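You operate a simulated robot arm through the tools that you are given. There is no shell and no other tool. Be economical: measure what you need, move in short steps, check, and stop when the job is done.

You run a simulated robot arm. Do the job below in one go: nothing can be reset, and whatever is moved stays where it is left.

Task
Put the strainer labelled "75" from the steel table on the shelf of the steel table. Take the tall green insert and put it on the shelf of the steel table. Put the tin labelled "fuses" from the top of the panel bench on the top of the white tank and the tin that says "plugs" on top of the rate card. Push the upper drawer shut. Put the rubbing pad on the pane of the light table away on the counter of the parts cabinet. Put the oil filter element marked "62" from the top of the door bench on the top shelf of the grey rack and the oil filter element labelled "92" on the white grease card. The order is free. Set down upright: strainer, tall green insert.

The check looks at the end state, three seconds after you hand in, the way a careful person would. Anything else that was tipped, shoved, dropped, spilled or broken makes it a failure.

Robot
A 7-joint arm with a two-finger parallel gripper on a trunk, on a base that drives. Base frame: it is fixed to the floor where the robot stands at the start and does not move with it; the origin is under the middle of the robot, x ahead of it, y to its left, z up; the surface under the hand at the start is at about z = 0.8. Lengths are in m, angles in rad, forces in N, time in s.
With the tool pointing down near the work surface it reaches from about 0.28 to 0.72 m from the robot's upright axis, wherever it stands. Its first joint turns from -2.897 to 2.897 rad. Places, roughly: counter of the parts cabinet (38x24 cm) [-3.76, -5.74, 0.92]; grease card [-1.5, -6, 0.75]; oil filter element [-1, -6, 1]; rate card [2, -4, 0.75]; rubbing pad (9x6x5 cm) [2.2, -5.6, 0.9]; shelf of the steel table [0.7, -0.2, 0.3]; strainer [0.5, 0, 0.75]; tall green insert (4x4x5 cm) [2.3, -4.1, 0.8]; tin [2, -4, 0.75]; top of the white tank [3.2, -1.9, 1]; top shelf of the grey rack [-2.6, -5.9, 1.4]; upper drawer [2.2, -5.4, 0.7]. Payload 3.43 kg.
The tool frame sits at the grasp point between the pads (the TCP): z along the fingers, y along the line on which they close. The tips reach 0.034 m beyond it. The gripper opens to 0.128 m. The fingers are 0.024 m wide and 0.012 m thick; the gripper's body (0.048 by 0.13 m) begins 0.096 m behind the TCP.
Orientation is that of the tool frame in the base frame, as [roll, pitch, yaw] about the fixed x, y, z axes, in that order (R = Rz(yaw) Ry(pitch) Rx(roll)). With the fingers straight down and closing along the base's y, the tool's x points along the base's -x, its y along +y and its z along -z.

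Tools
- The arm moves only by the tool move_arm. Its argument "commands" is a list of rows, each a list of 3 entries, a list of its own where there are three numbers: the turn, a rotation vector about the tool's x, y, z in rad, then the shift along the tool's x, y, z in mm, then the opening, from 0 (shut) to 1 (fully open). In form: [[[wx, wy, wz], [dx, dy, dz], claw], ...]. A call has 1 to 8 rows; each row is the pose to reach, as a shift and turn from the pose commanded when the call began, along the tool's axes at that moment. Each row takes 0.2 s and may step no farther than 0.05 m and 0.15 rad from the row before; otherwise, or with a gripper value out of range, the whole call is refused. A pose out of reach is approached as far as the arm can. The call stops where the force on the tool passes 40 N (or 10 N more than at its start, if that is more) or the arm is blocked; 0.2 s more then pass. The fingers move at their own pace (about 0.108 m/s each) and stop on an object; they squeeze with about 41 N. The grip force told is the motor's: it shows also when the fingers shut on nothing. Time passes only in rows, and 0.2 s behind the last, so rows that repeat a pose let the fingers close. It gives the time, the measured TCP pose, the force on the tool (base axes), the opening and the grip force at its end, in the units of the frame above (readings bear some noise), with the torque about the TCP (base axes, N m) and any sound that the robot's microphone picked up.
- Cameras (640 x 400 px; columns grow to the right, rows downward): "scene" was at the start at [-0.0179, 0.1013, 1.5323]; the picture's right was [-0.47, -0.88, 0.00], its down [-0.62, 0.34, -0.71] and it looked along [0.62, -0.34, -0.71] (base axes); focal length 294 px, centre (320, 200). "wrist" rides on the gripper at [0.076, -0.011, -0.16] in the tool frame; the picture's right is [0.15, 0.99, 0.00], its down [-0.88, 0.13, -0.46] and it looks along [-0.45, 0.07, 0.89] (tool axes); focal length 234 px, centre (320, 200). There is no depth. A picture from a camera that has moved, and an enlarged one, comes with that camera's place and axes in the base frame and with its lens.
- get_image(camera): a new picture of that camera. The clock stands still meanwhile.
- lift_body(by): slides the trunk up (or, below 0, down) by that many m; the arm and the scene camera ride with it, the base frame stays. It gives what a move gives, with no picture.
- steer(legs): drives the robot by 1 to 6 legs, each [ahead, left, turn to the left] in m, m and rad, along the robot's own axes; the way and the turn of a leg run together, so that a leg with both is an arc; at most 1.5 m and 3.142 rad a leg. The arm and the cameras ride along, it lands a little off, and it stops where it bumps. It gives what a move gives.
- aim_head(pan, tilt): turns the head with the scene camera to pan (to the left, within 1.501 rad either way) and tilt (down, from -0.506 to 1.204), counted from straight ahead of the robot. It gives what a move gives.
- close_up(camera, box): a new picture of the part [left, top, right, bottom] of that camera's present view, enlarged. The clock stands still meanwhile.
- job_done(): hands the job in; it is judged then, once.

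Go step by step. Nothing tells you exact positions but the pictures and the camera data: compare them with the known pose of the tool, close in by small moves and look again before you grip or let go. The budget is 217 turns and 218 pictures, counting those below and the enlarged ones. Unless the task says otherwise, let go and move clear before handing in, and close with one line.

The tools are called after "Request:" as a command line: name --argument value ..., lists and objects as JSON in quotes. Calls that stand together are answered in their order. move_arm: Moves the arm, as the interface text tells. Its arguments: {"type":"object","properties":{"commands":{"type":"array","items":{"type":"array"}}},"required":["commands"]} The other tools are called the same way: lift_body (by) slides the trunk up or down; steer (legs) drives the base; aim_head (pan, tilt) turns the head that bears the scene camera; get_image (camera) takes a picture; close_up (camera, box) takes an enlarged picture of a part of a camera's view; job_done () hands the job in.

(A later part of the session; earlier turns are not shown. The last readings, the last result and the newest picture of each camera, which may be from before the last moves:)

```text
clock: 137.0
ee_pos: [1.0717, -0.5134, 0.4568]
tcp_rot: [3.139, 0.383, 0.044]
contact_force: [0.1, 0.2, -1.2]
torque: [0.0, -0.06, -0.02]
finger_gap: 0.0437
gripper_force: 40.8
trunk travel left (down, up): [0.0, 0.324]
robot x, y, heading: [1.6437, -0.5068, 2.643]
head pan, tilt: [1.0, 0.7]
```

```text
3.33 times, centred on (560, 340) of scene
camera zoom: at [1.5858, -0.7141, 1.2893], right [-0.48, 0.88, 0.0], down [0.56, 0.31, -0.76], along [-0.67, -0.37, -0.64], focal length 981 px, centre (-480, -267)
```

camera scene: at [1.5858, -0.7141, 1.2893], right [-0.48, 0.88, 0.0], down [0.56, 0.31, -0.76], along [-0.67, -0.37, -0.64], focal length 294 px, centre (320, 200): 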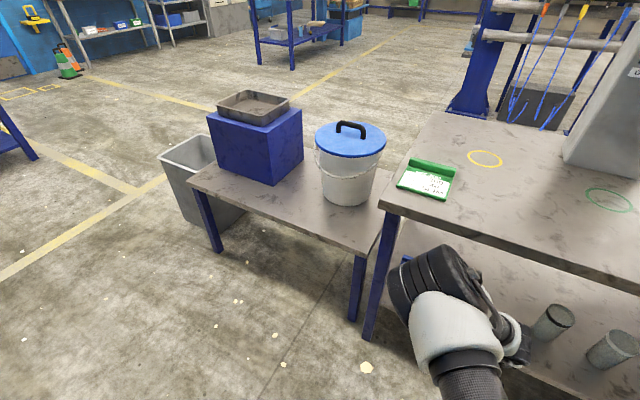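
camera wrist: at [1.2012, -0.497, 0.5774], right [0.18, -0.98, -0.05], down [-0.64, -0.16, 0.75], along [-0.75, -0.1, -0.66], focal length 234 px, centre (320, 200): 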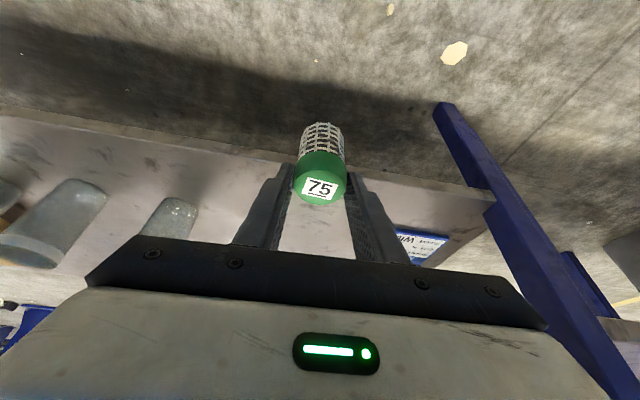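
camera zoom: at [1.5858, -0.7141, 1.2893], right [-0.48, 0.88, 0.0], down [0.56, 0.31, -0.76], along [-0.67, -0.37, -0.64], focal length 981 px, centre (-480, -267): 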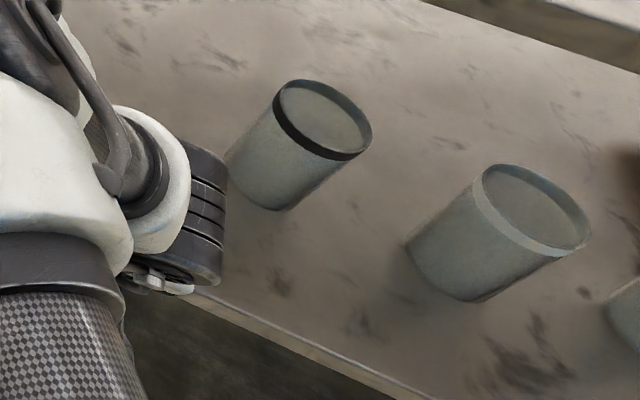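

The shelf edge is at x≈0.96, with its surface at z≈0.31–0.335. Driving in the next 10 cm carefully.

Request:
steer --legs '[[0.079, 0.044, 0]]'

Request:
get_image --camera "wrist"

Request:
aim_head --pan 0.7 --tilt 0.9

Request:
get_image --camera "scene"

```text
clock: 138.1
ee_pos: [0.9814, -0.5129, 0.4565]
tcp_rot: [3.14, 0.383, 0.044]
contact_force: [-0.3, -0.5, -0.6]
torque: [0.01, -0.02, 0.02]
finger_gap: 0.0438
gripper_force: 41.0
trunk travel left (down, up): [0.0, 0.324]
robot x, y, heading: [1.5581, -0.5042, 2.647]
head pan, tilt: [1.0, 0.7]
```

```text
150 pictures are left
camera wrist: at [1.1113, -0.4964, 0.5774], right [0.18, -0.98, -0.05], down [-0.64, -0.16, 0.75], along [-0.75, -0.1, -0.66], focal length 234 px, centre (320, 200)
```

wrist: 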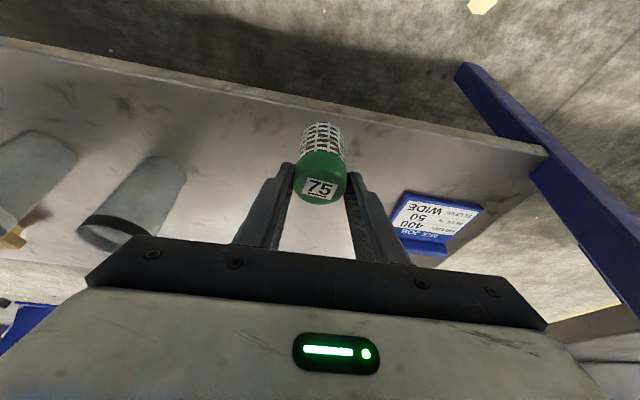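

```text
clock: 138.9
ee_pos: [0.9821, -0.5123, 0.4572]
tcp_rot: [3.139, 0.384, 0.043]
contact_force: [-0.5, 0.5, -0.8]
torque: [0.01, -0.07, 0.01]
finger_gap: 0.0434
gripper_force: 40.9
trunk travel left (down, up): [0.0, 0.324]
robot x, y, heading: [1.5546, -0.5057, 2.646]
head pan, tilt: [0.7, 0.901]
```

```text
149 pictures are left
camera scene: at [1.496, -0.6881, 1.2731], right [-0.2, 0.98, 0.0], down [0.77, 0.16, -0.62], along [-0.61, -0.13, -0.78], focal length 294 px, centre (320, 200)
```

scene: 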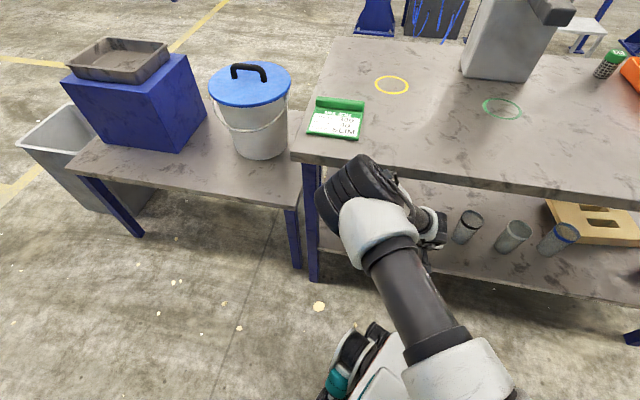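

Still clear. The last 5–6 cm in.

Request:
steer --legs '[[0.05, 0.028, 0]]'

Request:
get_image --camera "wrist"

Request:
get_image --camera "scene"

```text
clock: 139.9
ee_pos: [0.9258, -0.5162, 0.4575]
tcp_rot: [3.141, 0.382, 0.043]
contact_force: [0.4, -0.1, -1.1]
torque: [0.0, 0.02, -0.03]
finger_gap: 0.0434
gripper_force: 41.3
trunk travel left (down, up): [0.0, 0.324]
robot x, y, heading: [1.5004, -0.5085, 2.647]
head pan, tilt: [0.7, 0.901]
```

```text
148 pictures are left
camera wrist: at [1.0541, -0.4984, 0.5774], right [0.18, -0.98, -0.05], down [-0.64, -0.16, 0.75], along [-0.75, -0.1, -0.66], focal length 234 px, centre (320, 200)
```

wrist: 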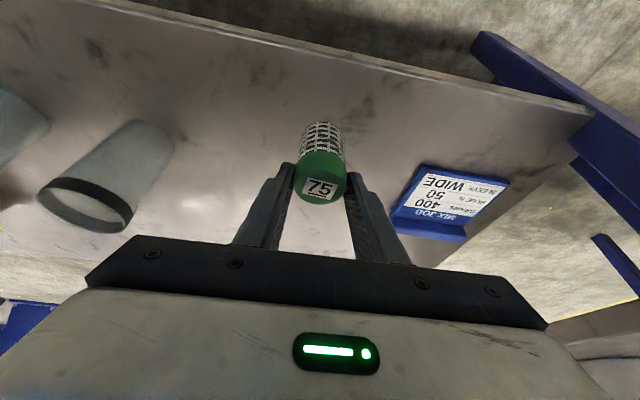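

```text
147 pictures are left
camera scene: at [1.439, -0.6898, 1.2731], right [-0.2, 0.98, 0.0], down [0.77, 0.16, -0.62], along [-0.61, -0.13, -0.78], focal length 294 px, centre (320, 200)
```

scene: 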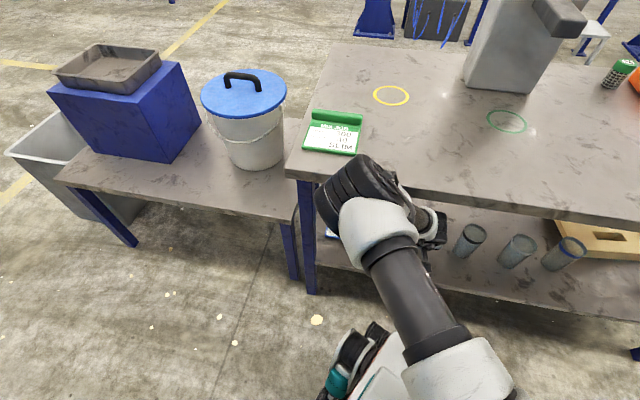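

In without contact; the strainer is about 3 cm inside the shelf edge. Lowering stepwise and watching force.

Request:
move_arm --commands '[[[0, 0, 0], [3.7, 0, 9.3], 0.25], [[0, 0, 0], [7.5, 0, 18.6], 0.25], [[0, 0, 0], [11, 0, 27], 0.25], [[0, 0, 0], [13, 0, 32.5], 0.25], [[0, 0, 0], [13, 0, 32.5], 0.25]]'

Request:
get_image --camera "wrist"

```text
clock: 141.1
ee_pos: [0.9247, -0.5157, 0.4235]
tcp_rot: [3.141, 0.382, 0.045]
contact_force: [-0.7, -0.7, -0.7]
torque: [0.0, -0.06, 0.01]
finger_gap: 0.0437
gripper_force: 40.8
trunk travel left (down, up): [0.0, 0.324]
robot x, y, heading: [1.4993, -0.5127, 2.644]
head pan, tilt: [0.7, 0.901]
```

```text
146 pictures are left
camera wrist: at [1.0547, -0.4985, 0.5433], right [0.18, -0.98, -0.05], down [-0.64, -0.16, 0.75], along [-0.75, -0.1, -0.66], focal length 234 px, centre (320, 200)
```

wrist: 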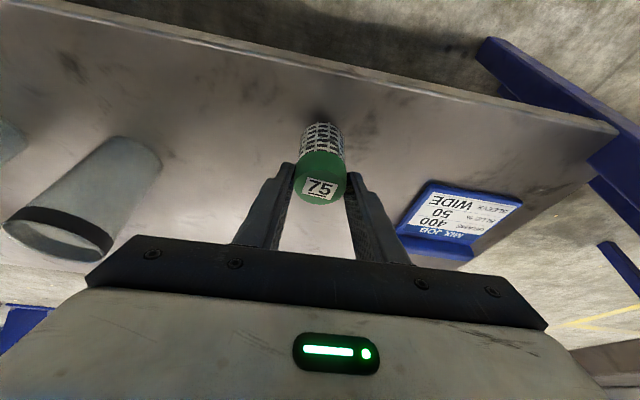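

No contact yet at 0.4235 and still in reach. Continuing down in small steps.

Request:
move_arm --commands '[[[0, 0, 0], [1.5, 0, 3.7], 0.25], [[0, 0, 0], [3, 0, 7.4], 0.25], [[0, 0, 0], [4.5, 0, 11.1], 0.25], [[0, 0, 0], [6, 0, 14.8], 0.25], [[0, 0, 0], [7.5, 0, 18.6], 0.25]]'

```text
clock: 142.3
ee_pos: [0.9253, -0.5156, 0.4233]
tcp_rot: [3.139, 0.382, 0.043]
contact_force: [-0.5, 0.2, -1.4]
torque: [0.02, -0.01, -0.01]
finger_gap: 0.0436
gripper_force: 40.7
out of reach, approached as far as the arm can: row 1, 2, 3, 4, 5
trunk travel left (down, up): [0.0, 0.324]
robot x, y, heading: [1.4991, -0.5079, 2.649]
head pan, tilt: [0.7, 0.901]
```

That's the limit at this radius. I'll zoom in to judge the gap beneath the strainer.

Request:
close_up --camera "wrist" --box '[260, 90, 380, 210]'

```text
3.33 times, centred on (320, 150) of wrist
camera zoom: at [1.0553, -0.4986, 0.5432], right [0.18, -0.98, -0.05], down [-0.64, -0.16, 0.75], along [-0.75, -0.1, -0.66], focal length 781 px, centre (320, 367)
```

zoom: 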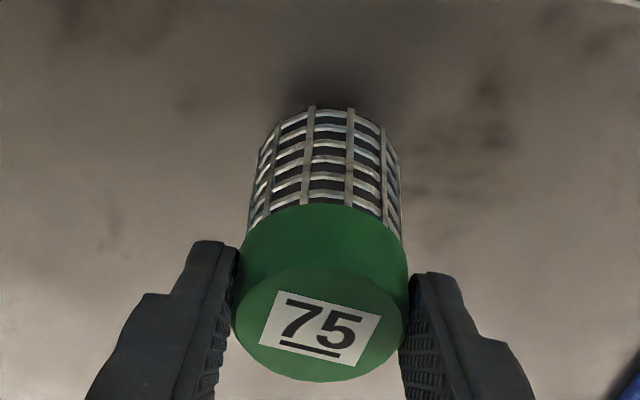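

The gap looks like about 1–2 cm. I'll drive 3 cm further in and draw the hand back 3 cm, which lets it sink lower.

Request:
steer --legs '[[0.031, 0.017, 0]]'

Request:
move_arm --commands '[[[0, 0, 0], [5, 0, -11], 0.25], [[0, 0, 0], [14, 0, -14], 0.25], [[0, 0, 0], [23, 0, -18], 0.25], [[0, 0, 0], [23, 0, -18], 0.25]]'

Request:
move_arm --commands '[[[0, 0, 0], [1.5, 0, 3.7], 0.25], [[0, 0, 0], [3, 0, 7.4], 0.25], [[0, 0, 0], [4.5, 0, 11.1], 0.25], [[0, 0, 0], [6, 0, 14.8], 0.25], [[0, 0, 0], [7.5, 0, 18.6], 0.25]]'

```text
clock: 143.2
ee_pos: [0.9104, -0.5155, 0.4181]
tcp_rot: [3.141, 0.363, 0.039]
contact_force: [-0.7, 0.4, -0.6]
torque: [-0.02, -0.01, 0.0]
finger_gap: 0.0436
gripper_force: 40.6
trunk travel left (down, up): [0.0, 0.324]
robot x, y, heading: [1.4738, -0.5091, 2.649]
head pan, tilt: [0.7, 0.901]
stopped in leg 1: the robot was blocked; the commanded pose is now the measured one
```

```text
clock: 144.2
ee_pos: [0.9386, -0.5136, 0.4256]
tcp_rot: [3.142, 0.364, 0.04]
contact_force: [-0.5, 0.5, -1.2]
torque: [-0.01, 0.01, -0.02]
finger_gap: 0.0435
gripper_force: 41.2
trunk travel left (down, up): [0.0, 0.324]
robot x, y, heading: [1.476, -0.5089, 2.646]
head pan, tilt: [0.7, 0.901]
```

```text
clock: 145.4
ee_pos: [0.9375, -0.5125, 0.418]
tcp_rot: [3.14, 0.366, 0.039]
contact_force: [-0.1, 0.7, -0.2]
torque: [0.01, -0.02, 0.01]
finger_gap: 0.0435
gripper_force: 41.3
out of reach, approached as far as the arm can: row 3, 4, 5
trunk travel left (down, up): [0.0, 0.324]
robot x, y, heading: [1.4774, -0.5102, 2.644]
head pan, tilt: [0.7, 0.901]
```

The forearm touched the table edge there, so this is as far in as it goes. Let me look at the remaining gap again.

Request:
close_up --camera "wrist" --box '[220, 60, 420, 210]'

Request:
close_up --camera "scene" --box '[300, 150, 520, 300]'

```text
2.67 times, centred on (320, 135) of wrist
camera zoom: at [1.0657, -0.4975, 0.5397], right [0.18, -0.98, -0.05], down [-0.65, -0.16, 0.74], along [-0.74, -0.1, -0.67], focal length 624 px, centre (320, 373)
```

zoom: 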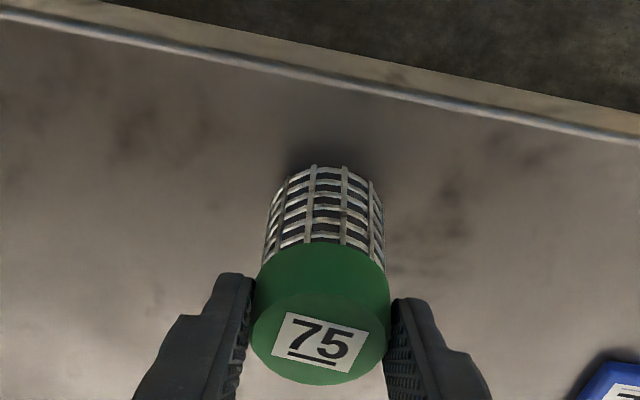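

```text
2.67 times, centred on (410, 225) of scene
camera zoom: at [1.4132, -0.6904, 1.2731], right [-0.2, 0.98, 0.0], down [0.77, 0.16, -0.62], along [-0.61, -0.13, -0.78], focal length 785 px, centre (80, 133)
```

zoom: 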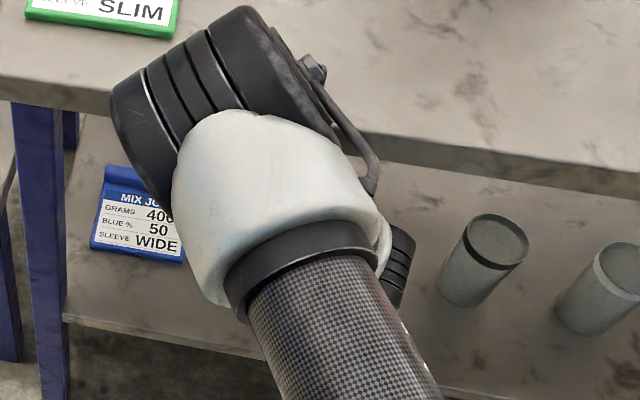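

The strainer is about 3 cm inside the edge and the gap looks small. I'll release it slowly here.

Request:
move_arm --commands '[[[0, 0, 0], [0, 0, 0], 0.345], [[0, 0, 0], [0, 0, 0], 0.355], [[0, 0, 0], [0, 0, 0], 0.37], [[0, 0, 0], [0, 0, 0], 0.4], [[0, 0, 0], [0, 0, 0], 0.45], [[0, 0, 0], [0, 0, 0], 0.55], [[0, 0, 0], [0, 0, 0], 0.65]]'

Request:
get_image --camera "wrist"

```text
clock: 147.0
ee_pos: [0.9385, -0.5126, 0.4171]
tcp_rot: [-3.141, 0.366, 0.041]
contact_force: [-0.1, 0.1, -0.6]
torque: [0.02, -0.02, -0.01]
finger_gap: 0.0832
gripper_force: 0.0
trunk travel left (down, up): [0.0, 0.324]
robot x, y, heading: [1.4737, -0.507, 2.645]
head pan, tilt: [0.7, 0.901]
```

```text
142 pictures are left
camera wrist: at [1.0657, -0.4975, 0.5398], right [0.18, -0.98, -0.05], down [-0.65, -0.16, 0.74], along [-0.74, -0.1, -0.67], focal length 234 px, centre (320, 200)
```

wrist: 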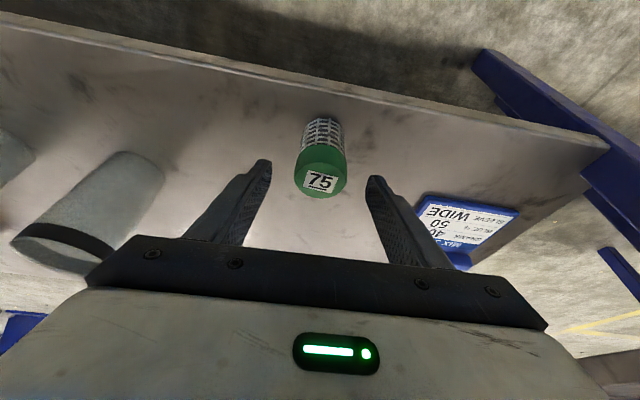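

It stands upright on the shelf. Raising the hand slightly and backing out.

Request:
move_arm --commands '[[[0, 0, 0], [-15, 0, -37], 0.65], [[0, 0, 0], [-26, 0, -66], 0.65]]'

Request:
steer --legs '[[-0.5, -0.27, 0]]'

Request:
get_image --camera "wrist"

Request:
get_image --camera "scene"

```text
clock: 147.6
ee_pos: [0.9374, -0.5133, 0.4883]
tcp_rot: [3.14, 0.363, 0.039]
contact_force: [0.8, 0.3, -0.3]
torque: [-0.01, -0.02, 0.03]
finger_gap: 0.0832
gripper_force: 0.0
trunk travel left (down, up): [0.0, 0.324]
robot x, y, heading: [1.4742, -0.5088, 2.644]
head pan, tilt: [0.7, 0.901]
```

```text
clock: 150.9
ee_pos: [1.507, -0.5213, 0.4879]
tcp_rot: [3.141, 0.365, 0.053]
contact_force: [0.7, -0.4, -0.2]
torque: [0.0, -0.03, 0.02]
finger_gap: 0.0832
gripper_force: 0.0
trunk travel left (down, up): [0.0, 0.324]
robot x, y, heading: [2.0403, -0.5103, 2.663]
head pan, tilt: [0.7, 0.901]
```

```text
141 pictures are left
camera wrist: at [1.6343, -0.5036, 0.6097], right [0.19, -0.98, -0.05], down [-0.65, -0.17, 0.74], along [-0.73, -0.11, -0.67], focal length 234 px, centre (320, 200)
```

wrist: 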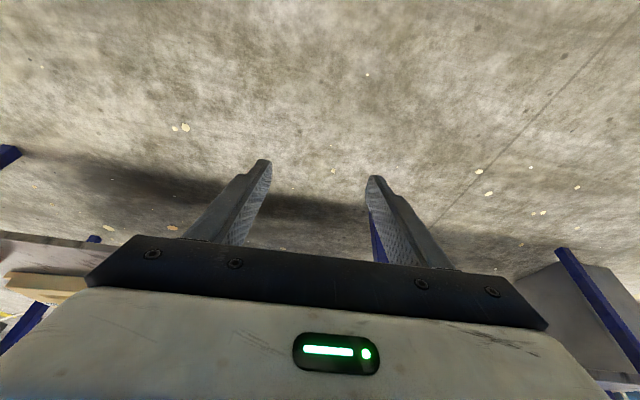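

```text
140 pictures are left
camera scene: at [1.9846, -0.6909, 1.2731], right [-0.22, 0.98, 0.0], down [0.76, 0.17, -0.62], along [-0.61, -0.14, -0.78], focal length 294 px, centre (320, 200)
```

scene: 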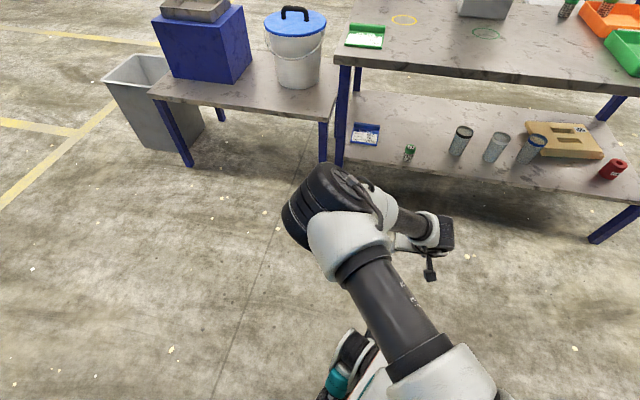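

The strainer is done. Next the panel bench at (2, -4): I'll raise the arm into a travel pose, raise the trunk, and turn toward -y.

Request:
move_arm --commands '[[[0, 0.046, 0], [-16, 0, -41], 0.65], [[0, 0.092, 0], [-32, 0, -82], 0.65], [[0, 0.138, 0], [-48, 0, -123], 0.65], [[0, 0.184, 0], [-64, 0, -164], 0.65], [[0, 0.23, 0], [-80, 0, -205], 0.65], [[0, 0.276, 0], [-96, 0, -246], 0.65], [[0, 0.322, 0], [-112, 0, -287], 0.65], [[0, 0.365, 0], [-128, 0, -328], 0.65]]'

Request:
lift_body --by 0.26

Request:
steer --legs '[[0, 0, 2.05]]'

Request:
aim_head --pan -0.2 --tilt 0.4

Request:
get_image --camera "scene"

```text
clock: 152.7
ee_pos: [1.5056, -0.5192, 0.8398]
tcp_rot: [3.141, -0.002, 0.056]
contact_force: [-0.4, 0.0, -0.7]
torque: [0.0, -0.01, 0.0]
finger_gap: 0.0833
gripper_force: 0.1
trunk travel left (down, up): [0.0, 0.324]
robot x, y, heading: [2.0418, -0.5102, 2.662]
head pan, tilt: [0.7, 0.901]
```

```text
clock: 155.3
ee_pos: [1.5052, -0.5179, 1.0987]
tcp_rot: [-3.141, 0.0, 0.055]
contact_force: [-0.8, 0.7, 0.2]
torque: [0.0, 0.0, -0.02]
finger_gap: 0.0833
gripper_force: 0.0
trunk travel left (down, up): [-0.26, 0.064]
robot x, y, heading: [2.0479, -0.5078, 2.659]
head pan, tilt: [0.7, 0.901]
```

```text
clock: 160.9
ee_pos: [2.3242, -0.9656, 1.0991]
tcp_rot: [-3.141, 0.002, 2.16]
contact_force: [-0.3, -0.2, -1.0]
torque: [-0.01, 0.01, 0.03]
finger_gap: 0.0831
gripper_force: 0.0
trunk travel left (down, up): [-0.26, 0.064]
robot x, y, heading: [2.0422, -0.5064, -1.512]
head pan, tilt: [0.7, 0.901]
```

```text
clock: 162.1
ee_pos: [2.3247, -0.9654, 1.0983]
tcp_rot: [-3.14, 0.001, 2.159]
contact_force: [-0.1, -0.1, -0.4]
torque: [-0.03, 0.0, 0.01]
finger_gap: 0.0832
gripper_force: 0.0
trunk travel left (down, up): [-0.26, 0.064]
robot x, y, heading: [2.0451, -0.5114, -1.516]
head pan, tilt: [-0.201, 0.4]
```

```text
139 pictures are left
camera scene: at [2.1647, -0.503, 1.5761], right [-0.99, 0.15, 0.0], down [0.06, 0.39, -0.92], along [-0.13, -0.91, -0.39], focal length 294 px, centre (320, 200)
```

scene: 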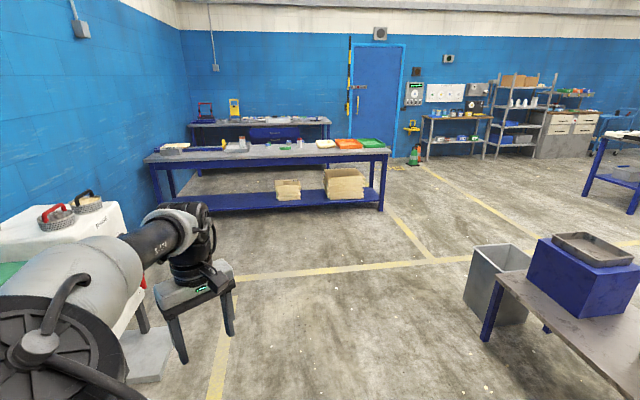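

The panel bench front edge is near y≈-3.55. Driving toward it and looking at what's on it.

Request:
steer --legs '[[0, 0, -0.055], [1.3, 0, 0], [1.05, 0, 0]]'

Request:
aim_head --pan -0.1 --tilt 0.65

Request:
get_image --camera "scene"

```text
clock: 174.1
ee_pos: [2.2399, -3.3428, 1.0988]
tcp_rot: [-3.142, 0.0, 2.084]
contact_force: [0.0, -0.1, 0.8]
torque: [0.03, 0.01, 0.03]
finger_gap: 0.0834
gripper_force: 0.1
trunk travel left (down, up): [-0.26, 0.064]
robot x, y, heading: [1.9948, -2.8679, -1.591]
head pan, tilt: [-0.201, 0.4]
```

```text
clock: 174.9
ee_pos: [2.2388, -3.3429, 1.0982]
tcp_rot: [-3.141, 0.0, 2.085]
contact_force: [0.2, 0.6, -1.0]
torque: [-0.03, 0.02, 0.01]
finger_gap: 0.0833
gripper_force: 0.1
trunk travel left (down, up): [-0.26, 0.064]
robot x, y, heading: [1.9963, -2.8654, -1.596]
head pan, tilt: [-0.099, 0.649]
```

```text
138 pictures are left
camera scene: at [2.1255, -2.8654, 1.5537], right [-0.99, 0.12, 0.0], down [0.07, 0.6, -0.8], along [-0.1, -0.79, -0.6], focal length 294 px, centre (320, 200)
```

scene: 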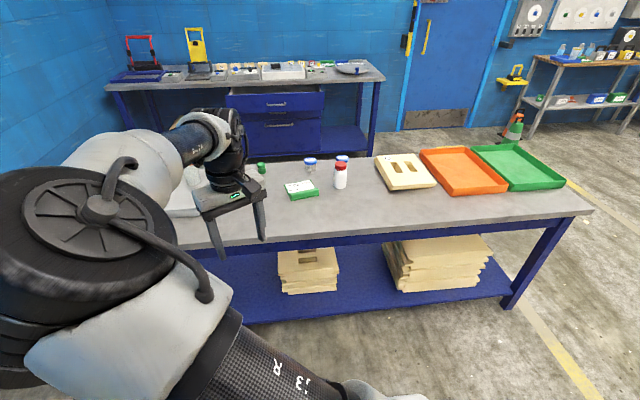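

Items visible: a green card, three lidded tins, and a green insert. Zooming in for the labels.

Request:
close_up --camera "scene" --box '[170, 130, 370, 230]'

Request:
get_image --camera "wrist"

Request:
close_up --camera "scene" --box '[100, 50, 400, 170]'

```text
3.20 times, centred on (270, 180) of scene
camera zoom: at [2.1255, -2.8654, 1.5537], right [-0.99, 0.12, 0.0], down [0.07, 0.6, -0.8], along [-0.1, -0.79, -0.6], focal length 942 px, centre (480, 264)
```

zoom: 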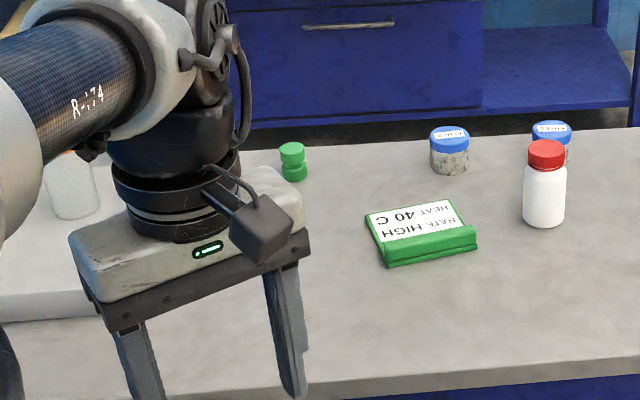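

```text
136 pictures are left
camera wrist: at [2.1934, -3.2829, 1.2584], right [0.79, 0.61, 0.0], down [0.55, -0.7, 0.46], along [0.28, -0.36, -0.89], focal length 234 px, centre (320, 200)
```

wrist: 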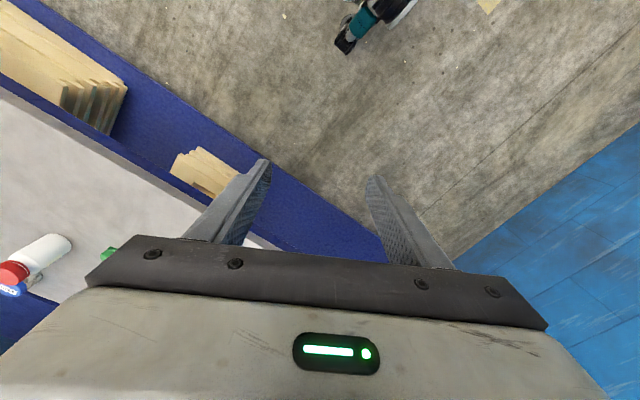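

```text
2.13 times, centred on (250, 110) of scene
camera zoom: at [2.1255, -2.8654, 1.5537], right [-0.99, 0.12, 0.0], down [0.07, 0.6, -0.8], along [-0.1, -0.79, -0.6], focal length 628 px, centre (469, 392)
```

zoom: 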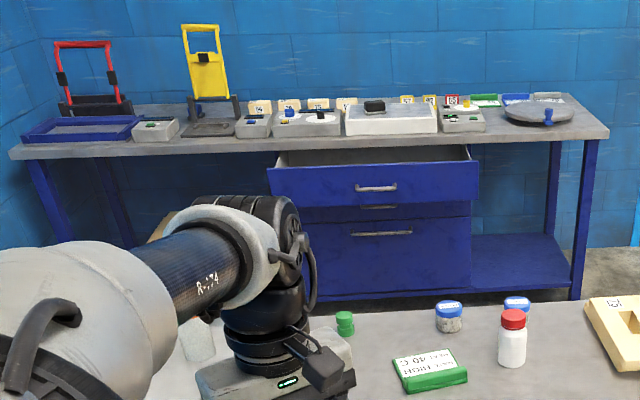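

Two blue-lidded tins. Zooming tightly to read which is "fuses" and which is "plugs".

Request:
close_up --camera "scene" --box '[300, 155, 360, 195]'

Request:
close_up --camera "scene" --box '[250, 160, 330, 205]'

```text
10.00 times, centred on (330, 175) of scene
camera zoom: at [2.1255, -2.8654, 1.5537], right [-0.99, 0.12, 0.0], down [0.07, 0.6, -0.8], along [-0.1, -0.79, -0.6], focal length 2943 px, centre (220, 450)
```

zoom: 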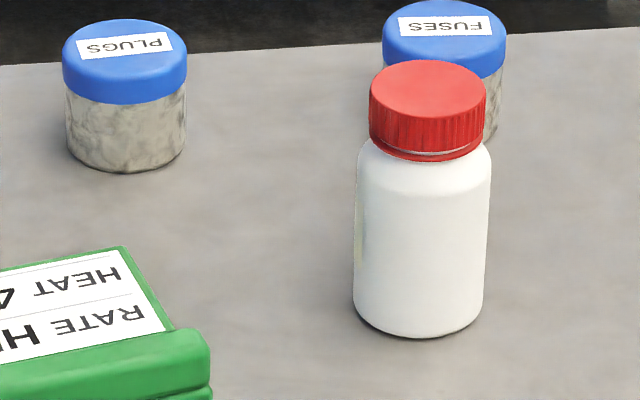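

```text
8.00 times, centred on (290, 182) of scene
camera zoom: at [2.1255, -2.8654, 1.5537], right [-0.99, 0.12, 0.0], down [0.07, 0.6, -0.8], along [-0.1, -0.79, -0.6], focal length 2354 px, centre (560, 340)
```

zoom: 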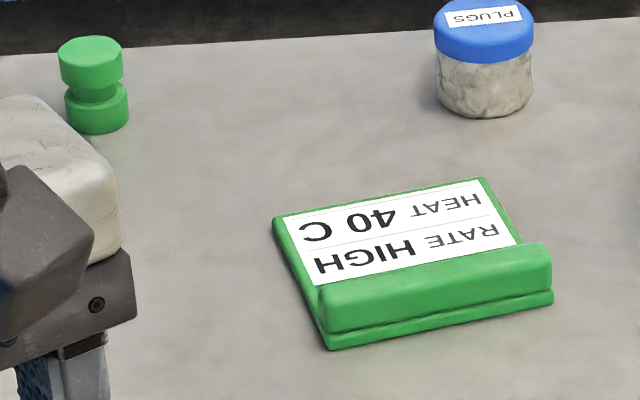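

"Plugs" is at about (2.01, -4.12), "fuses" at (1.85, -4.13), the insert at (2.25, -4.12) — all near the far edge, so I should work from the aisle behind. Driving around the west end.

Request:
steer --legs '[[0, -1.5, 0], [1.4, 0, 0.02], [0.42, 0, 0]]'

Request:
aim_head --pan 1.2 --tilt 0.5

Request:
get_image --camera "scene"

```text
clock: 197.8
ee_pos: [0.7886, -5.1088, 1.0988]
tcp_rot: [-3.141, 0.0, 2.111]
contact_force: [0.5, 0.8, -0.5]
torque: [0.04, 0.02, -0.03]
finger_gap: 0.0832
gripper_force: 0.1
trunk travel left (down, up): [-0.26, 0.064]
robot x, y, heading: [0.5279, -4.6362, -1.564]
head pan, tilt: [-0.099, 0.649]
```

```text
clock: 199.2
ee_pos: [0.788, -5.109, 1.0982]
tcp_rot: [-3.141, 0.0, 2.11]
contact_force: [0.2, -0.4, 0.3]
torque: [0.02, 0.0, -0.01]
finger_gap: 0.0834
gripper_force: 0.1
trunk travel left (down, up): [-0.26, 0.064]
robot x, y, heading: [0.5292, -4.6377, -1.567]
head pan, tilt: [1.201, 0.499]
```

```text
132 pictures are left
camera scene: at [0.7545, -4.5803, 1.567], right [-0.36, -0.93, 0.0], down [-0.45, 0.17, -0.88], along [0.82, -0.31, -0.48], focal length 294 px, centre (320, 200)
```

scene: 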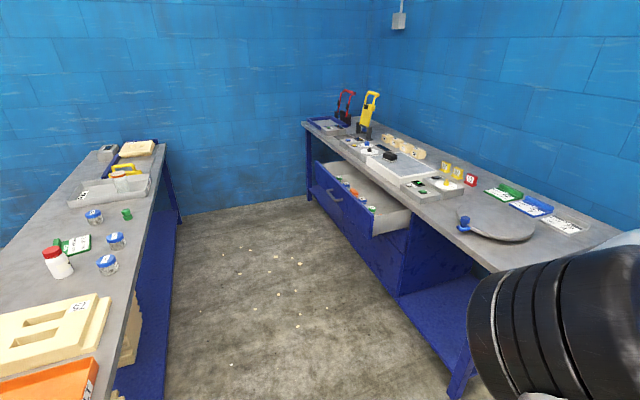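

The aisle is about 1 m wide (bench edge y≈-4.25, open drawer front y≈-5.2), which fits. Turning to face +y and sliding east into the aisle.

Request:
steer --legs '[[0, 0, 3.13], [0, -1.5, 0], [0, -0.25, 0]]'

Request:
get_image --camera "wrist"

Request:
aim_head --pan 0.3 --tilt 0.8

Request:
get_image --camera "scene"

```text
clock: 223.4
ee_pos: [1.9965, -4.2548, 1.0993]
tcp_rot: [3.141, 0.0, -1.082]
contact_force: [-0.5, -0.6, 0.3]
torque: [-0.02, -0.01, 0.04]
finger_gap: 0.0832
gripper_force: 0.0
trunk travel left (down, up): [-0.26, 0.064]
robot x, y, heading: [2.2297, -4.7378, 1.525]
head pan, tilt: [1.201, 0.499]
```

```text
131 pictures are left
camera wrist: at [2.0429, -4.3156, 1.2585], right [-0.81, -0.59, 0.0], down [-0.53, 0.72, 0.46], along [-0.27, 0.37, -0.89], focal length 234 px, centre (320, 200)
```

wrist: 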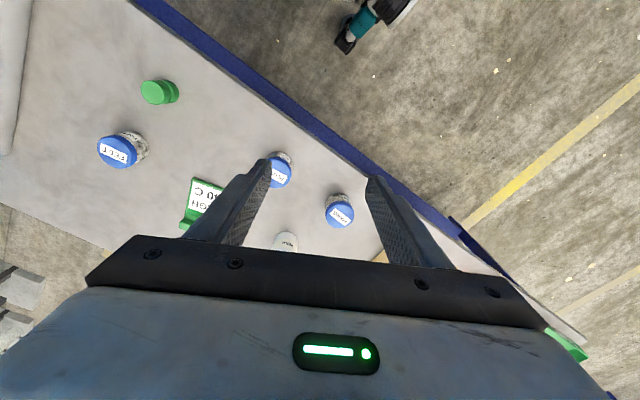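

```text
clock: 224.6
ee_pos: [1.9968, -4.253, 1.0986]
tcp_rot: [3.141, 0.001, -1.081]
contact_force: [0.1, 0.0, 0.0]
torque: [0.01, 0.0, 0.0]
finger_gap: 0.0831
gripper_force: 0.0
trunk travel left (down, up): [-0.26, 0.064]
robot x, y, heading: [2.2314, -4.7384, 1.521]
head pan, tilt: [0.3, 0.799]
```

```text
130 pictures are left
camera scene: at [2.0676, -4.7418, 1.541], right [0.97, 0.25, 0.0], down [0.18, -0.69, -0.7], along [-0.18, 0.68, -0.72], focal length 294 px, centre (320, 200)
```

scene: 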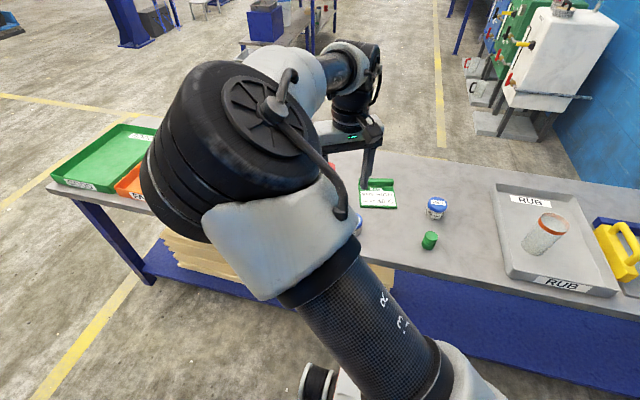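

"Plugs" triangulates to (2.015, -4.14), lid top z≈0.84. Moving the hand above it.

Request:
move_arm --commands '[[[0, 0, 0], [-30, -23, 20], 0.8], [[0, 0, 0], [-60, -46, 45], 0.8], [[0, 0, 0], [-91, -69, 70], 0.8], [[0, 0, 0], [-91, -69, 115], 0.8], [[0, 0, 0], [-91, -69, 160], 0.8]]'

Request:
get_image --camera "wrist"

```text
clock: 225.8
ee_pos: [2.0156, -4.1376, 0.9374]
tcp_rot: [-3.14, 0.0, -1.084]
contact_force: [0.8, -0.7, -0.3]
torque: [0.02, -0.01, 0.03]
finger_gap: 0.1019
gripper_force: 0.1
trunk travel left (down, up): [-0.26, 0.064]
robot x, y, heading: [2.2315, -4.7355, 1.523]
head pan, tilt: [0.3, 0.799]
```

```text
129 pictures are left
camera wrist: at [2.0609, -4.2001, 1.0966], right [-0.81, -0.59, 0.0], down [-0.53, 0.72, 0.46], along [-0.27, 0.37, -0.89], focal length 234 px, centre (320, 200)
```

wrist: 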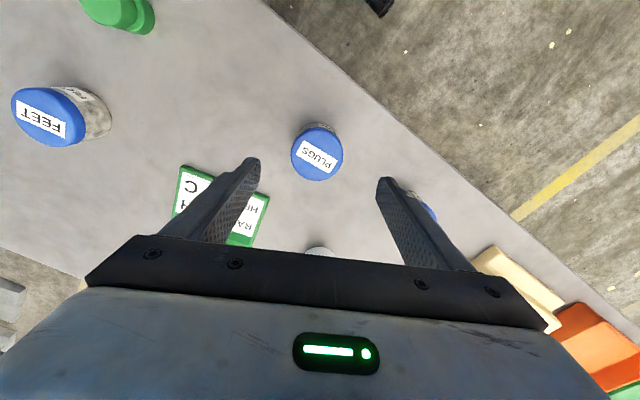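

Well aligned. Descending and gripping the "plugs" tin.

Request:
move_arm --commands '[[[0, 0, 0], [3, -3, 45], 0.8], [[0, 0, 0], [3, -3, 85], 0.8], [[0, 0, 0], [3, -3, 110], 0.8], [[0, 0, 0], [3, -3, 110], 0.6], [[0, 0, 0], [3, -3, 110], 0.4], [[0, 0, 0], [3, -3, 110], 0.35], [[0, 0, 0], [3, -3, 110], 0.35]]'

Request:
get_image --camera "wrist"

```text
clock: 227.4
ee_pos: [2.0173, -4.1409, 0.8279]
tcp_rot: [3.14, -0.003, -1.084]
contact_force: [0.7, 0.4, 1.0]
torque: [-0.03, 0.01, -0.02]
finger_gap: 0.059
gripper_force: 41.2
trunk travel left (down, up): [-0.26, 0.064]
robot x, y, heading: [2.2305, -4.7363, 1.517]
head pan, tilt: [0.3, 0.799]
```

```text
128 pictures are left
camera wrist: at [2.0644, -4.2021, 0.9878], right [-0.81, -0.59, 0.0], down [-0.53, 0.72, 0.46], along [-0.27, 0.37, -0.89], focal length 234 px, centre (320, 200)
```

wrist: 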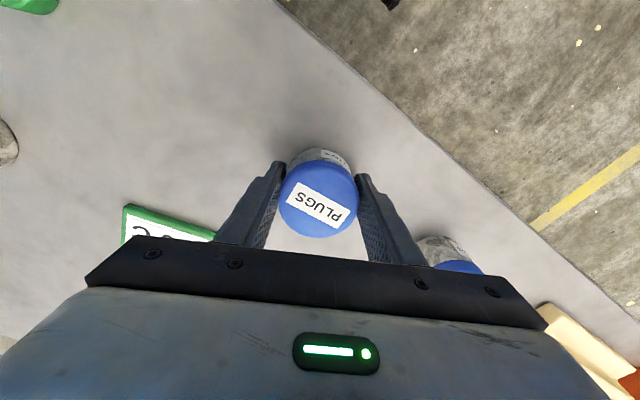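

Gripped (59 mm). Lifting well clear of the bottle and driving closer so the rate card is in reach.

Request:
move_arm --commands '[[[0, 0, 0], [0, 0, -45], 0.35], [[0, 0, 0], [0, 0, -90], 0.35], [[0, 0, 0], [0, 0, -135], 0.35], [[0, 0, 0], [0, 0, -180], 0.35], [[0, 0, 0], [0, 0, -220], 0.35]]'

Request:
steer --legs '[[0.13, 0, 0.045]]'

Request:
get_image --camera "wrist"

```text
clock: 228.6
ee_pos: [2.0191, -4.1448, 1.0502]
tcp_rot: [3.142, -0.001, -1.084]
contact_force: [0.1, 0.5, -1.5]
torque: [-0.02, -0.01, -0.01]
finger_gap: 0.0586
gripper_force: 40.7
trunk travel left (down, up): [-0.26, 0.064]
robot x, y, heading: [2.2307, -4.7344, 1.524]
head pan, tilt: [0.3, 0.799]
```

```text
clock: 229.8
ee_pos: [1.999, -4.0248, 1.0494]
tcp_rot: [3.141, 0.0, -1.04]
contact_force: [0.5, -0.5, -1.3]
torque: [-0.04, 0.03, -0.01]
finger_gap: 0.0592
gripper_force: 41.3
trunk travel left (down, up): [-0.26, 0.064]
robot x, y, heading: [2.2347, -4.6091, 1.57]
head pan, tilt: [0.3, 0.799]
```

```text
127 pictures are left
camera wrist: at [2.0464, -4.0844, 1.2098], right [-0.78, -0.63, 0.0], down [-0.56, 0.69, 0.46], along [-0.29, 0.35, -0.89], focal length 234 px, centre (320, 200)
```

wrist: 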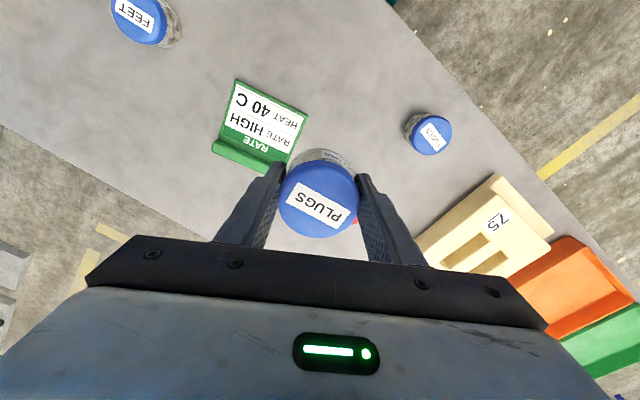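

The flat part of the card centres near (2.082, -3.985). Moving the tin above it.

Request:
move_arm --commands '[[[0, 0, 0], [4, -46, 0], 0.35], [[0, 0, 0], [7.5, -92, 0], 0.35], [[0, 0, 0], [7.5, -92, 45], 0.35], [[0, 0, 0], [7.5, -92, 90], 0.35], [[0, 0, 0], [7.5, -92, 135], 0.35]]'

Request:
get_image --camera "wrist"

Request:
get_image --camera "scene"

```text
clock: 231.0
ee_pos: [2.0802, -3.9828, 0.9113]
tcp_rot: [-3.141, 0.0, -1.04]
contact_force: [0.0, -0.7, -2.1]
torque: [0.02, -0.01, 0.01]
finger_gap: 0.0589
gripper_force: 41.0
trunk travel left (down, up): [-0.26, 0.064]
robot x, y, heading: [2.2354, -4.6065, 1.567]
head pan, tilt: [0.3, 0.799]
```

```text
126 pictures are left
camera wrist: at [2.1286, -4.0429, 1.0721], right [-0.78, -0.63, 0.0], down [-0.56, 0.69, 0.46], along [-0.29, 0.35, -0.89], focal length 234 px, centre (320, 200)
```

wrist: 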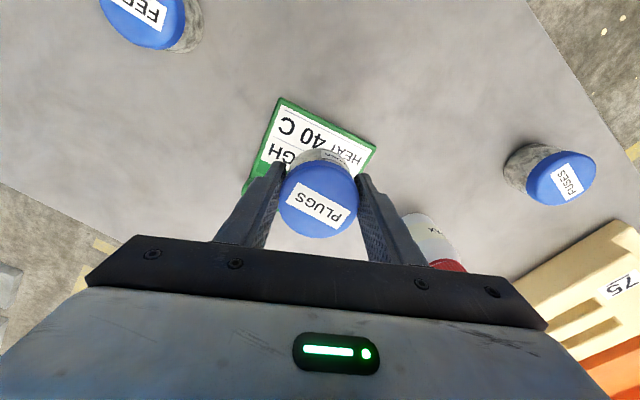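

```text
125 pictures are left
camera scene: at [2.0713, -4.6196, 1.5411], right [0.96, 0.29, 0.0], down [0.21, -0.69, -0.7], along [-0.2, 0.67, -0.72], focal length 294 px, centre (320, 200)
```

scene: 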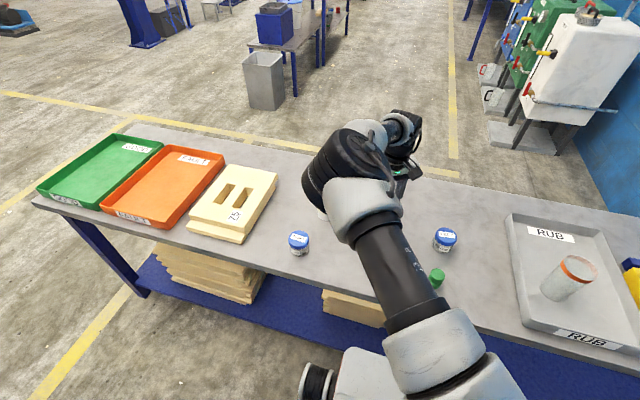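

Centred on the card's flat part with the bottle clear. Descending to contact.

Request:
move_arm --commands '[[[0, 0, 0], [0, 2, 40], 0.35], [[0, 0, 0], [0, 2, 60], 0.35], [[0, 0, 0], [0, 2, 65], 0.35], [[0, 0, 0], [0, 2, 68], 0.35]]'

Request:
move_arm --commands '[[[0, 0, 0], [0, 0, 1.5], 0.35], [[0, 0, 0], [0, 0, 3], 0.35]]'

```text
clock: 232.0
ee_pos: [2.0774, -3.984, 0.846]
tcp_rot: [-3.142, 0.001, -1.04]
contact_force: [-0.2, -0.5, -1.9]
torque: [0.0, -0.06, -0.03]
finger_gap: 0.0586
gripper_force: 41.0
trunk travel left (down, up): [-0.26, 0.064]
robot x, y, heading: [2.2338, -4.6078, 1.569]
head pan, tilt: [0.3, 0.799]
```

```text
clock: 232.6
ee_pos: [2.0794, -3.9851, 0.8437]
tcp_rot: [3.141, -0.001, -1.04]
contact_force: [0.6, 0.0, -1.1]
torque: [0.02, 0.01, -0.03]
finger_gap: 0.0588
gripper_force: 41.0
trunk travel left (down, up): [-0.26, 0.064]
robot x, y, heading: [2.2337, -4.6106, 1.57]
head pan, tilt: [0.3, 0.799]
```

No contact yet; a few more millimetre steps.

Request:
move_arm --commands '[[[0, 0, 0], [0, 0, 1], 0.35], [[0, 0, 0], [0, 0, 2], 0.35], [[0, 0, 0], [0, 0, 3], 0.35]]'

Request:
get_image --camera "wrist"

```text
clock: 233.4
ee_pos: [2.0794, -3.9854, 0.8399]
tcp_rot: [-3.141, 0.0, -1.04]
contact_force: [-0.7, 0.5, -1.3]
torque: [-0.02, 0.0, 0.03]
finger_gap: 0.0589
gripper_force: 40.5
trunk travel left (down, up): [-0.26, 0.064]
robot x, y, heading: [2.2373, -4.6042, 1.567]
head pan, tilt: [0.3, 0.799]
```

```text
124 pictures are left
camera wrist: at [2.1284, -4.0448, 1.0004], right [-0.78, -0.63, 0.0], down [-0.56, 0.69, 0.46], along [-0.29, 0.35, -0.89], focal length 234 px, centre (320, 200)
```

wrist: 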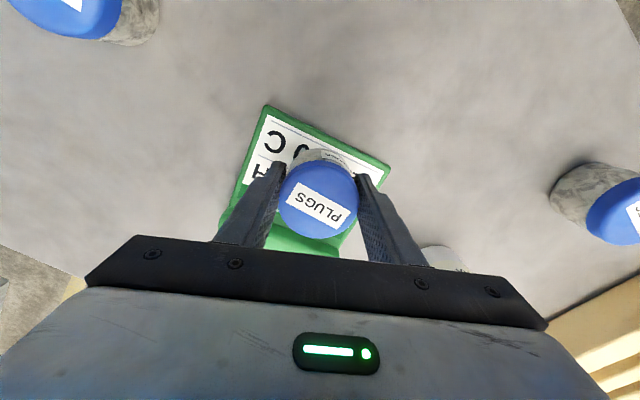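

Request:
move_arm --commands '[[[0, 0, 0], [0, 0, 1], 0.35], [[0, 0, 0], [0, 0, 2], 0.35], [[0, 0, 0], [0, 0, 3], 0.35], [[0, 0, 0], [0, 0, 4], 0.35]]'

```text
clock: 234.4
ee_pos: [2.0794, -3.9851, 0.8385]
tcp_rot: [-3.141, 0.0, -1.04]
contact_force: [1.6, 0.3, 0.8]
torque: [0.0, 0.0, 0.03]
finger_gap: 0.059
gripper_force: 40.7
trunk travel left (down, up): [-0.26, 0.064]
robot x, y, heading: [2.2357, -4.6079, 1.565]
head pan, tilt: [0.3, 0.799]
```

Request:
move_arm --commands '[[[0, 0, 0], [0, 0, 0], 0.35], [[0, 0, 0], [0, 0, 1], 0.35]]'

```text
clock: 235.0
ee_pos: [2.0791, -3.9862, 0.8367]
tcp_rot: [-3.141, 0.002, -1.041]
contact_force: [1.1, -0.2, 8.8]
torque: [-0.07, -0.02, -0.01]
finger_gap: 0.0588
gripper_force: 40.3
trunk travel left (down, up): [-0.26, 0.064]
robot x, y, heading: [2.2363, -4.6096, 1.564]
head pan, tilt: [0.3, 0.799]
```

Contact. Releasing and rising straight up.

Request:
move_arm --commands '[[[0, 0, 0], [0, 0, -0.5], 0.5], [[0, 0, 0], [0, 0, -0.5], 0.65], [[0, 0, 0], [0, 0, -0.5], 0.65], [[0, 0, 0], [0, 0, -45], 0.65], [[0, 0, 0], [0, 0, -90], 0.65], [[0, 0, 0], [0, 0, -135], 0.65], [[0, 0, 0], [0, 0, -180], 0.65], [[0, 0, 0], [0, 0, -220], 0.65]]'

Request:
get_image --camera "wrist"

```text
clock: 236.8
ee_pos: [2.08, -3.9844, 1.055]
tcp_rot: [3.142, -0.001, -1.041]
contact_force: [0.4, 0.5, -0.7]
torque: [-0.01, 0.02, 0.0]
finger_gap: 0.0834
gripper_force: 0.1
trunk travel left (down, up): [-0.26, 0.064]
robot x, y, heading: [2.234, -4.6076, 1.564]
head pan, tilt: [0.3, 0.799]
```

```text
123 pictures are left
camera wrist: at [2.1295, -4.0441, 1.2139], right [-0.78, -0.63, 0.0], down [-0.56, 0.69, 0.46], along [-0.29, 0.35, -0.89], focal length 234 px, centre (320, 200)
```

wrist: 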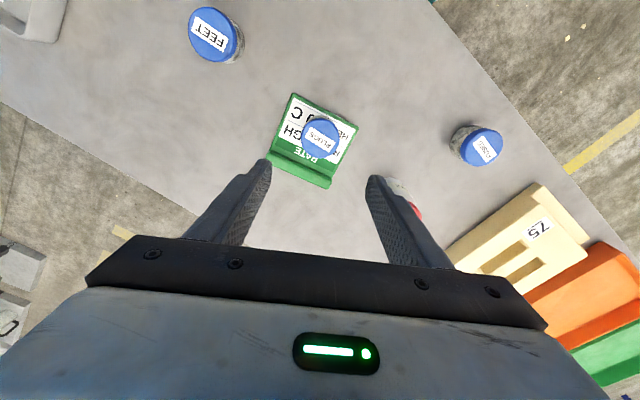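

"Plugs" sits on the rate card. Next the drawer: I'll pull the arm in, move to mid-aisle and turn to face it.

Request:
move_arm --commands '[[[0, 0, 0], [43, 25, 0], 0.3], [[0, 0, 0], [86, 50, 0], 0.1], [[0, 0, 0], [129, 76, 0], 0]]'

Request:
steer --legs '[[-0.1, 0, 0], [0, 0, 3.13]]'

Request:
aim_head --pan 0.0 --tilt 0.75

Request:
get_image --camera "scene"

Request:
get_image --camera "wrist"

```text
refused: row 3 steps farther than a row can; nothing moved
```

```text
clock: 245.2
ee_pos: [2.3069, -5.3465, 1.0532]
tcp_rot: [-3.141, 0.001, 1.974]
contact_force: [0.1, 0.3, 0.4]
torque: [-0.02, -0.02, 0.02]
finger_gap: 0.083
gripper_force: 0.0
trunk travel left (down, up): [-0.26, 0.064]
robot x, y, heading: [2.2338, -4.7136, -1.707]
head pan, tilt: [0.3, 0.799]
```

```text
clock: 246.1
ee_pos: [2.3058, -5.3471, 1.0533]
tcp_rot: [3.141, 0.0, 1.974]
contact_force: [-0.5, -0.2, 0.8]
torque: [-0.01, 0.03, -0.02]
finger_gap: 0.0833
gripper_force: 0.1
trunk travel left (down, up): [-0.26, 0.064]
robot x, y, heading: [2.238, -4.7116, -1.702]
head pan, tilt: [0.0, 0.75]
```

```text
122 pictures are left
camera scene: at [2.3745, -4.72, 1.545], right [-0.99, 0.13, 0.0], down [0.09, 0.68, -0.73], along [-0.1, -0.72, -0.68], focal length 294 px, centre (320, 200)
```

scene: 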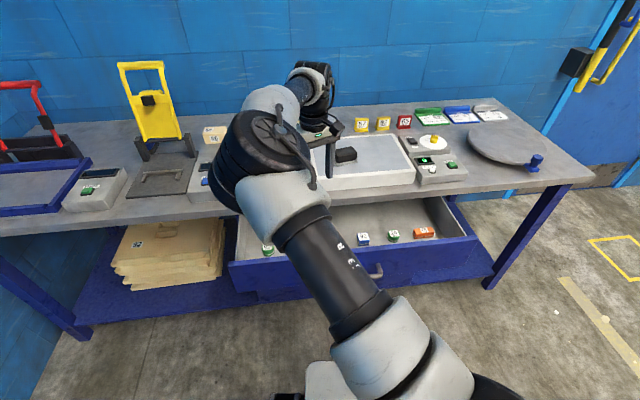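

```text
121 pictures are left
camera wrist: at [2.2673, -5.2816, 1.2132], right [0.85, 0.52, 0.0], down [0.46, -0.76, 0.46], along [0.24, -0.39, -0.89], focal length 234 px, centre (320, 200)
```

wrist: 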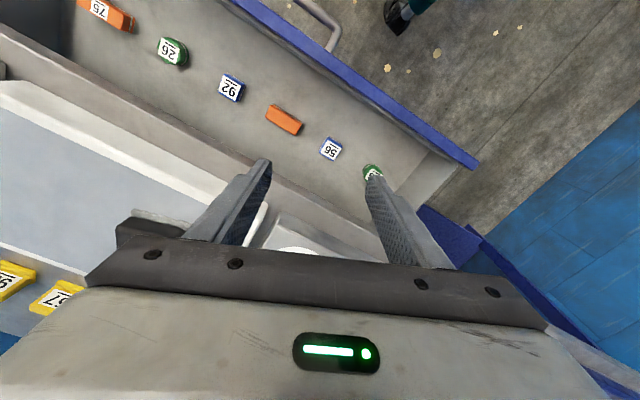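

Drawer front top edge is at y≈-5.25, z≈0.82, x 1.80–2.57, handle near x≈2.13. I'll close the fingers, come back in front of it, square up and tilt the fingers forward to push.

Request:
steer --legs '[[-0.09, 0, 0.13]]'

Request:
move_arm --commands '[[[0, 0, 0.1], [30, 13, 0], 0.3], [[0, 0, 0.2], [60, 26, 0], 0.1], [[0, 0, 0.3], [90, 38, 0], 0], [[0, 0, 0.4], [120, 51, 0], 0]]'

Request:
get_image --camera "wrist"

```text
clock: 247.2
ee_pos: [2.3945, -5.2432, 1.0536]
tcp_rot: [3.141, 0.0, 2.104]
contact_force: [0.0, -0.3, 0.3]
torque: [-0.03, -0.04, 0.01]
finger_gap: 0.0833
gripper_force: 0.1
trunk travel left (down, up): [-0.26, 0.064]
robot x, y, heading: [2.2393, -4.6217, -1.576]
head pan, tilt: [0.0, 0.75]
```

```text
clock: 248.2
ee_pos: [2.3791, -5.1141, 1.0546]
tcp_rot: [-3.141, 0.001, 1.703]
contact_force: [-0.3, 0.2, 0.4]
torque: [0.0, -0.02, -0.02]
finger_gap: 0.0
gripper_force: 33.2
trunk travel left (down, up): [-0.26, 0.064]
robot x, y, heading: [2.2404, -4.6179, -1.576]
head pan, tilt: [0.0, 0.75]
```

```text
120 pictures are left
camera wrist: at [2.358, -5.0403, 1.2147], right [0.96, 0.28, 0.0], down [0.25, -0.86, 0.46], along [0.13, -0.44, -0.89], focal length 234 px, centre (320, 200)
```

wrist: 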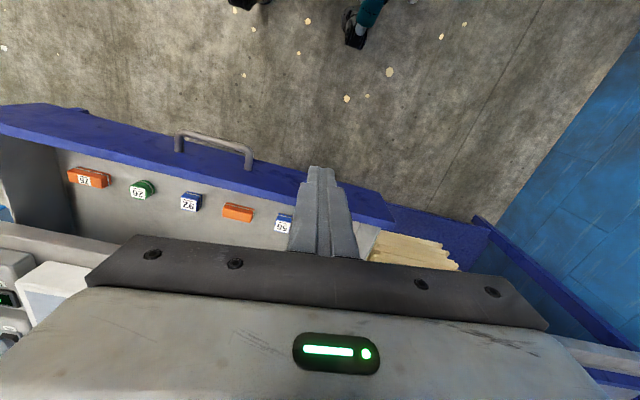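

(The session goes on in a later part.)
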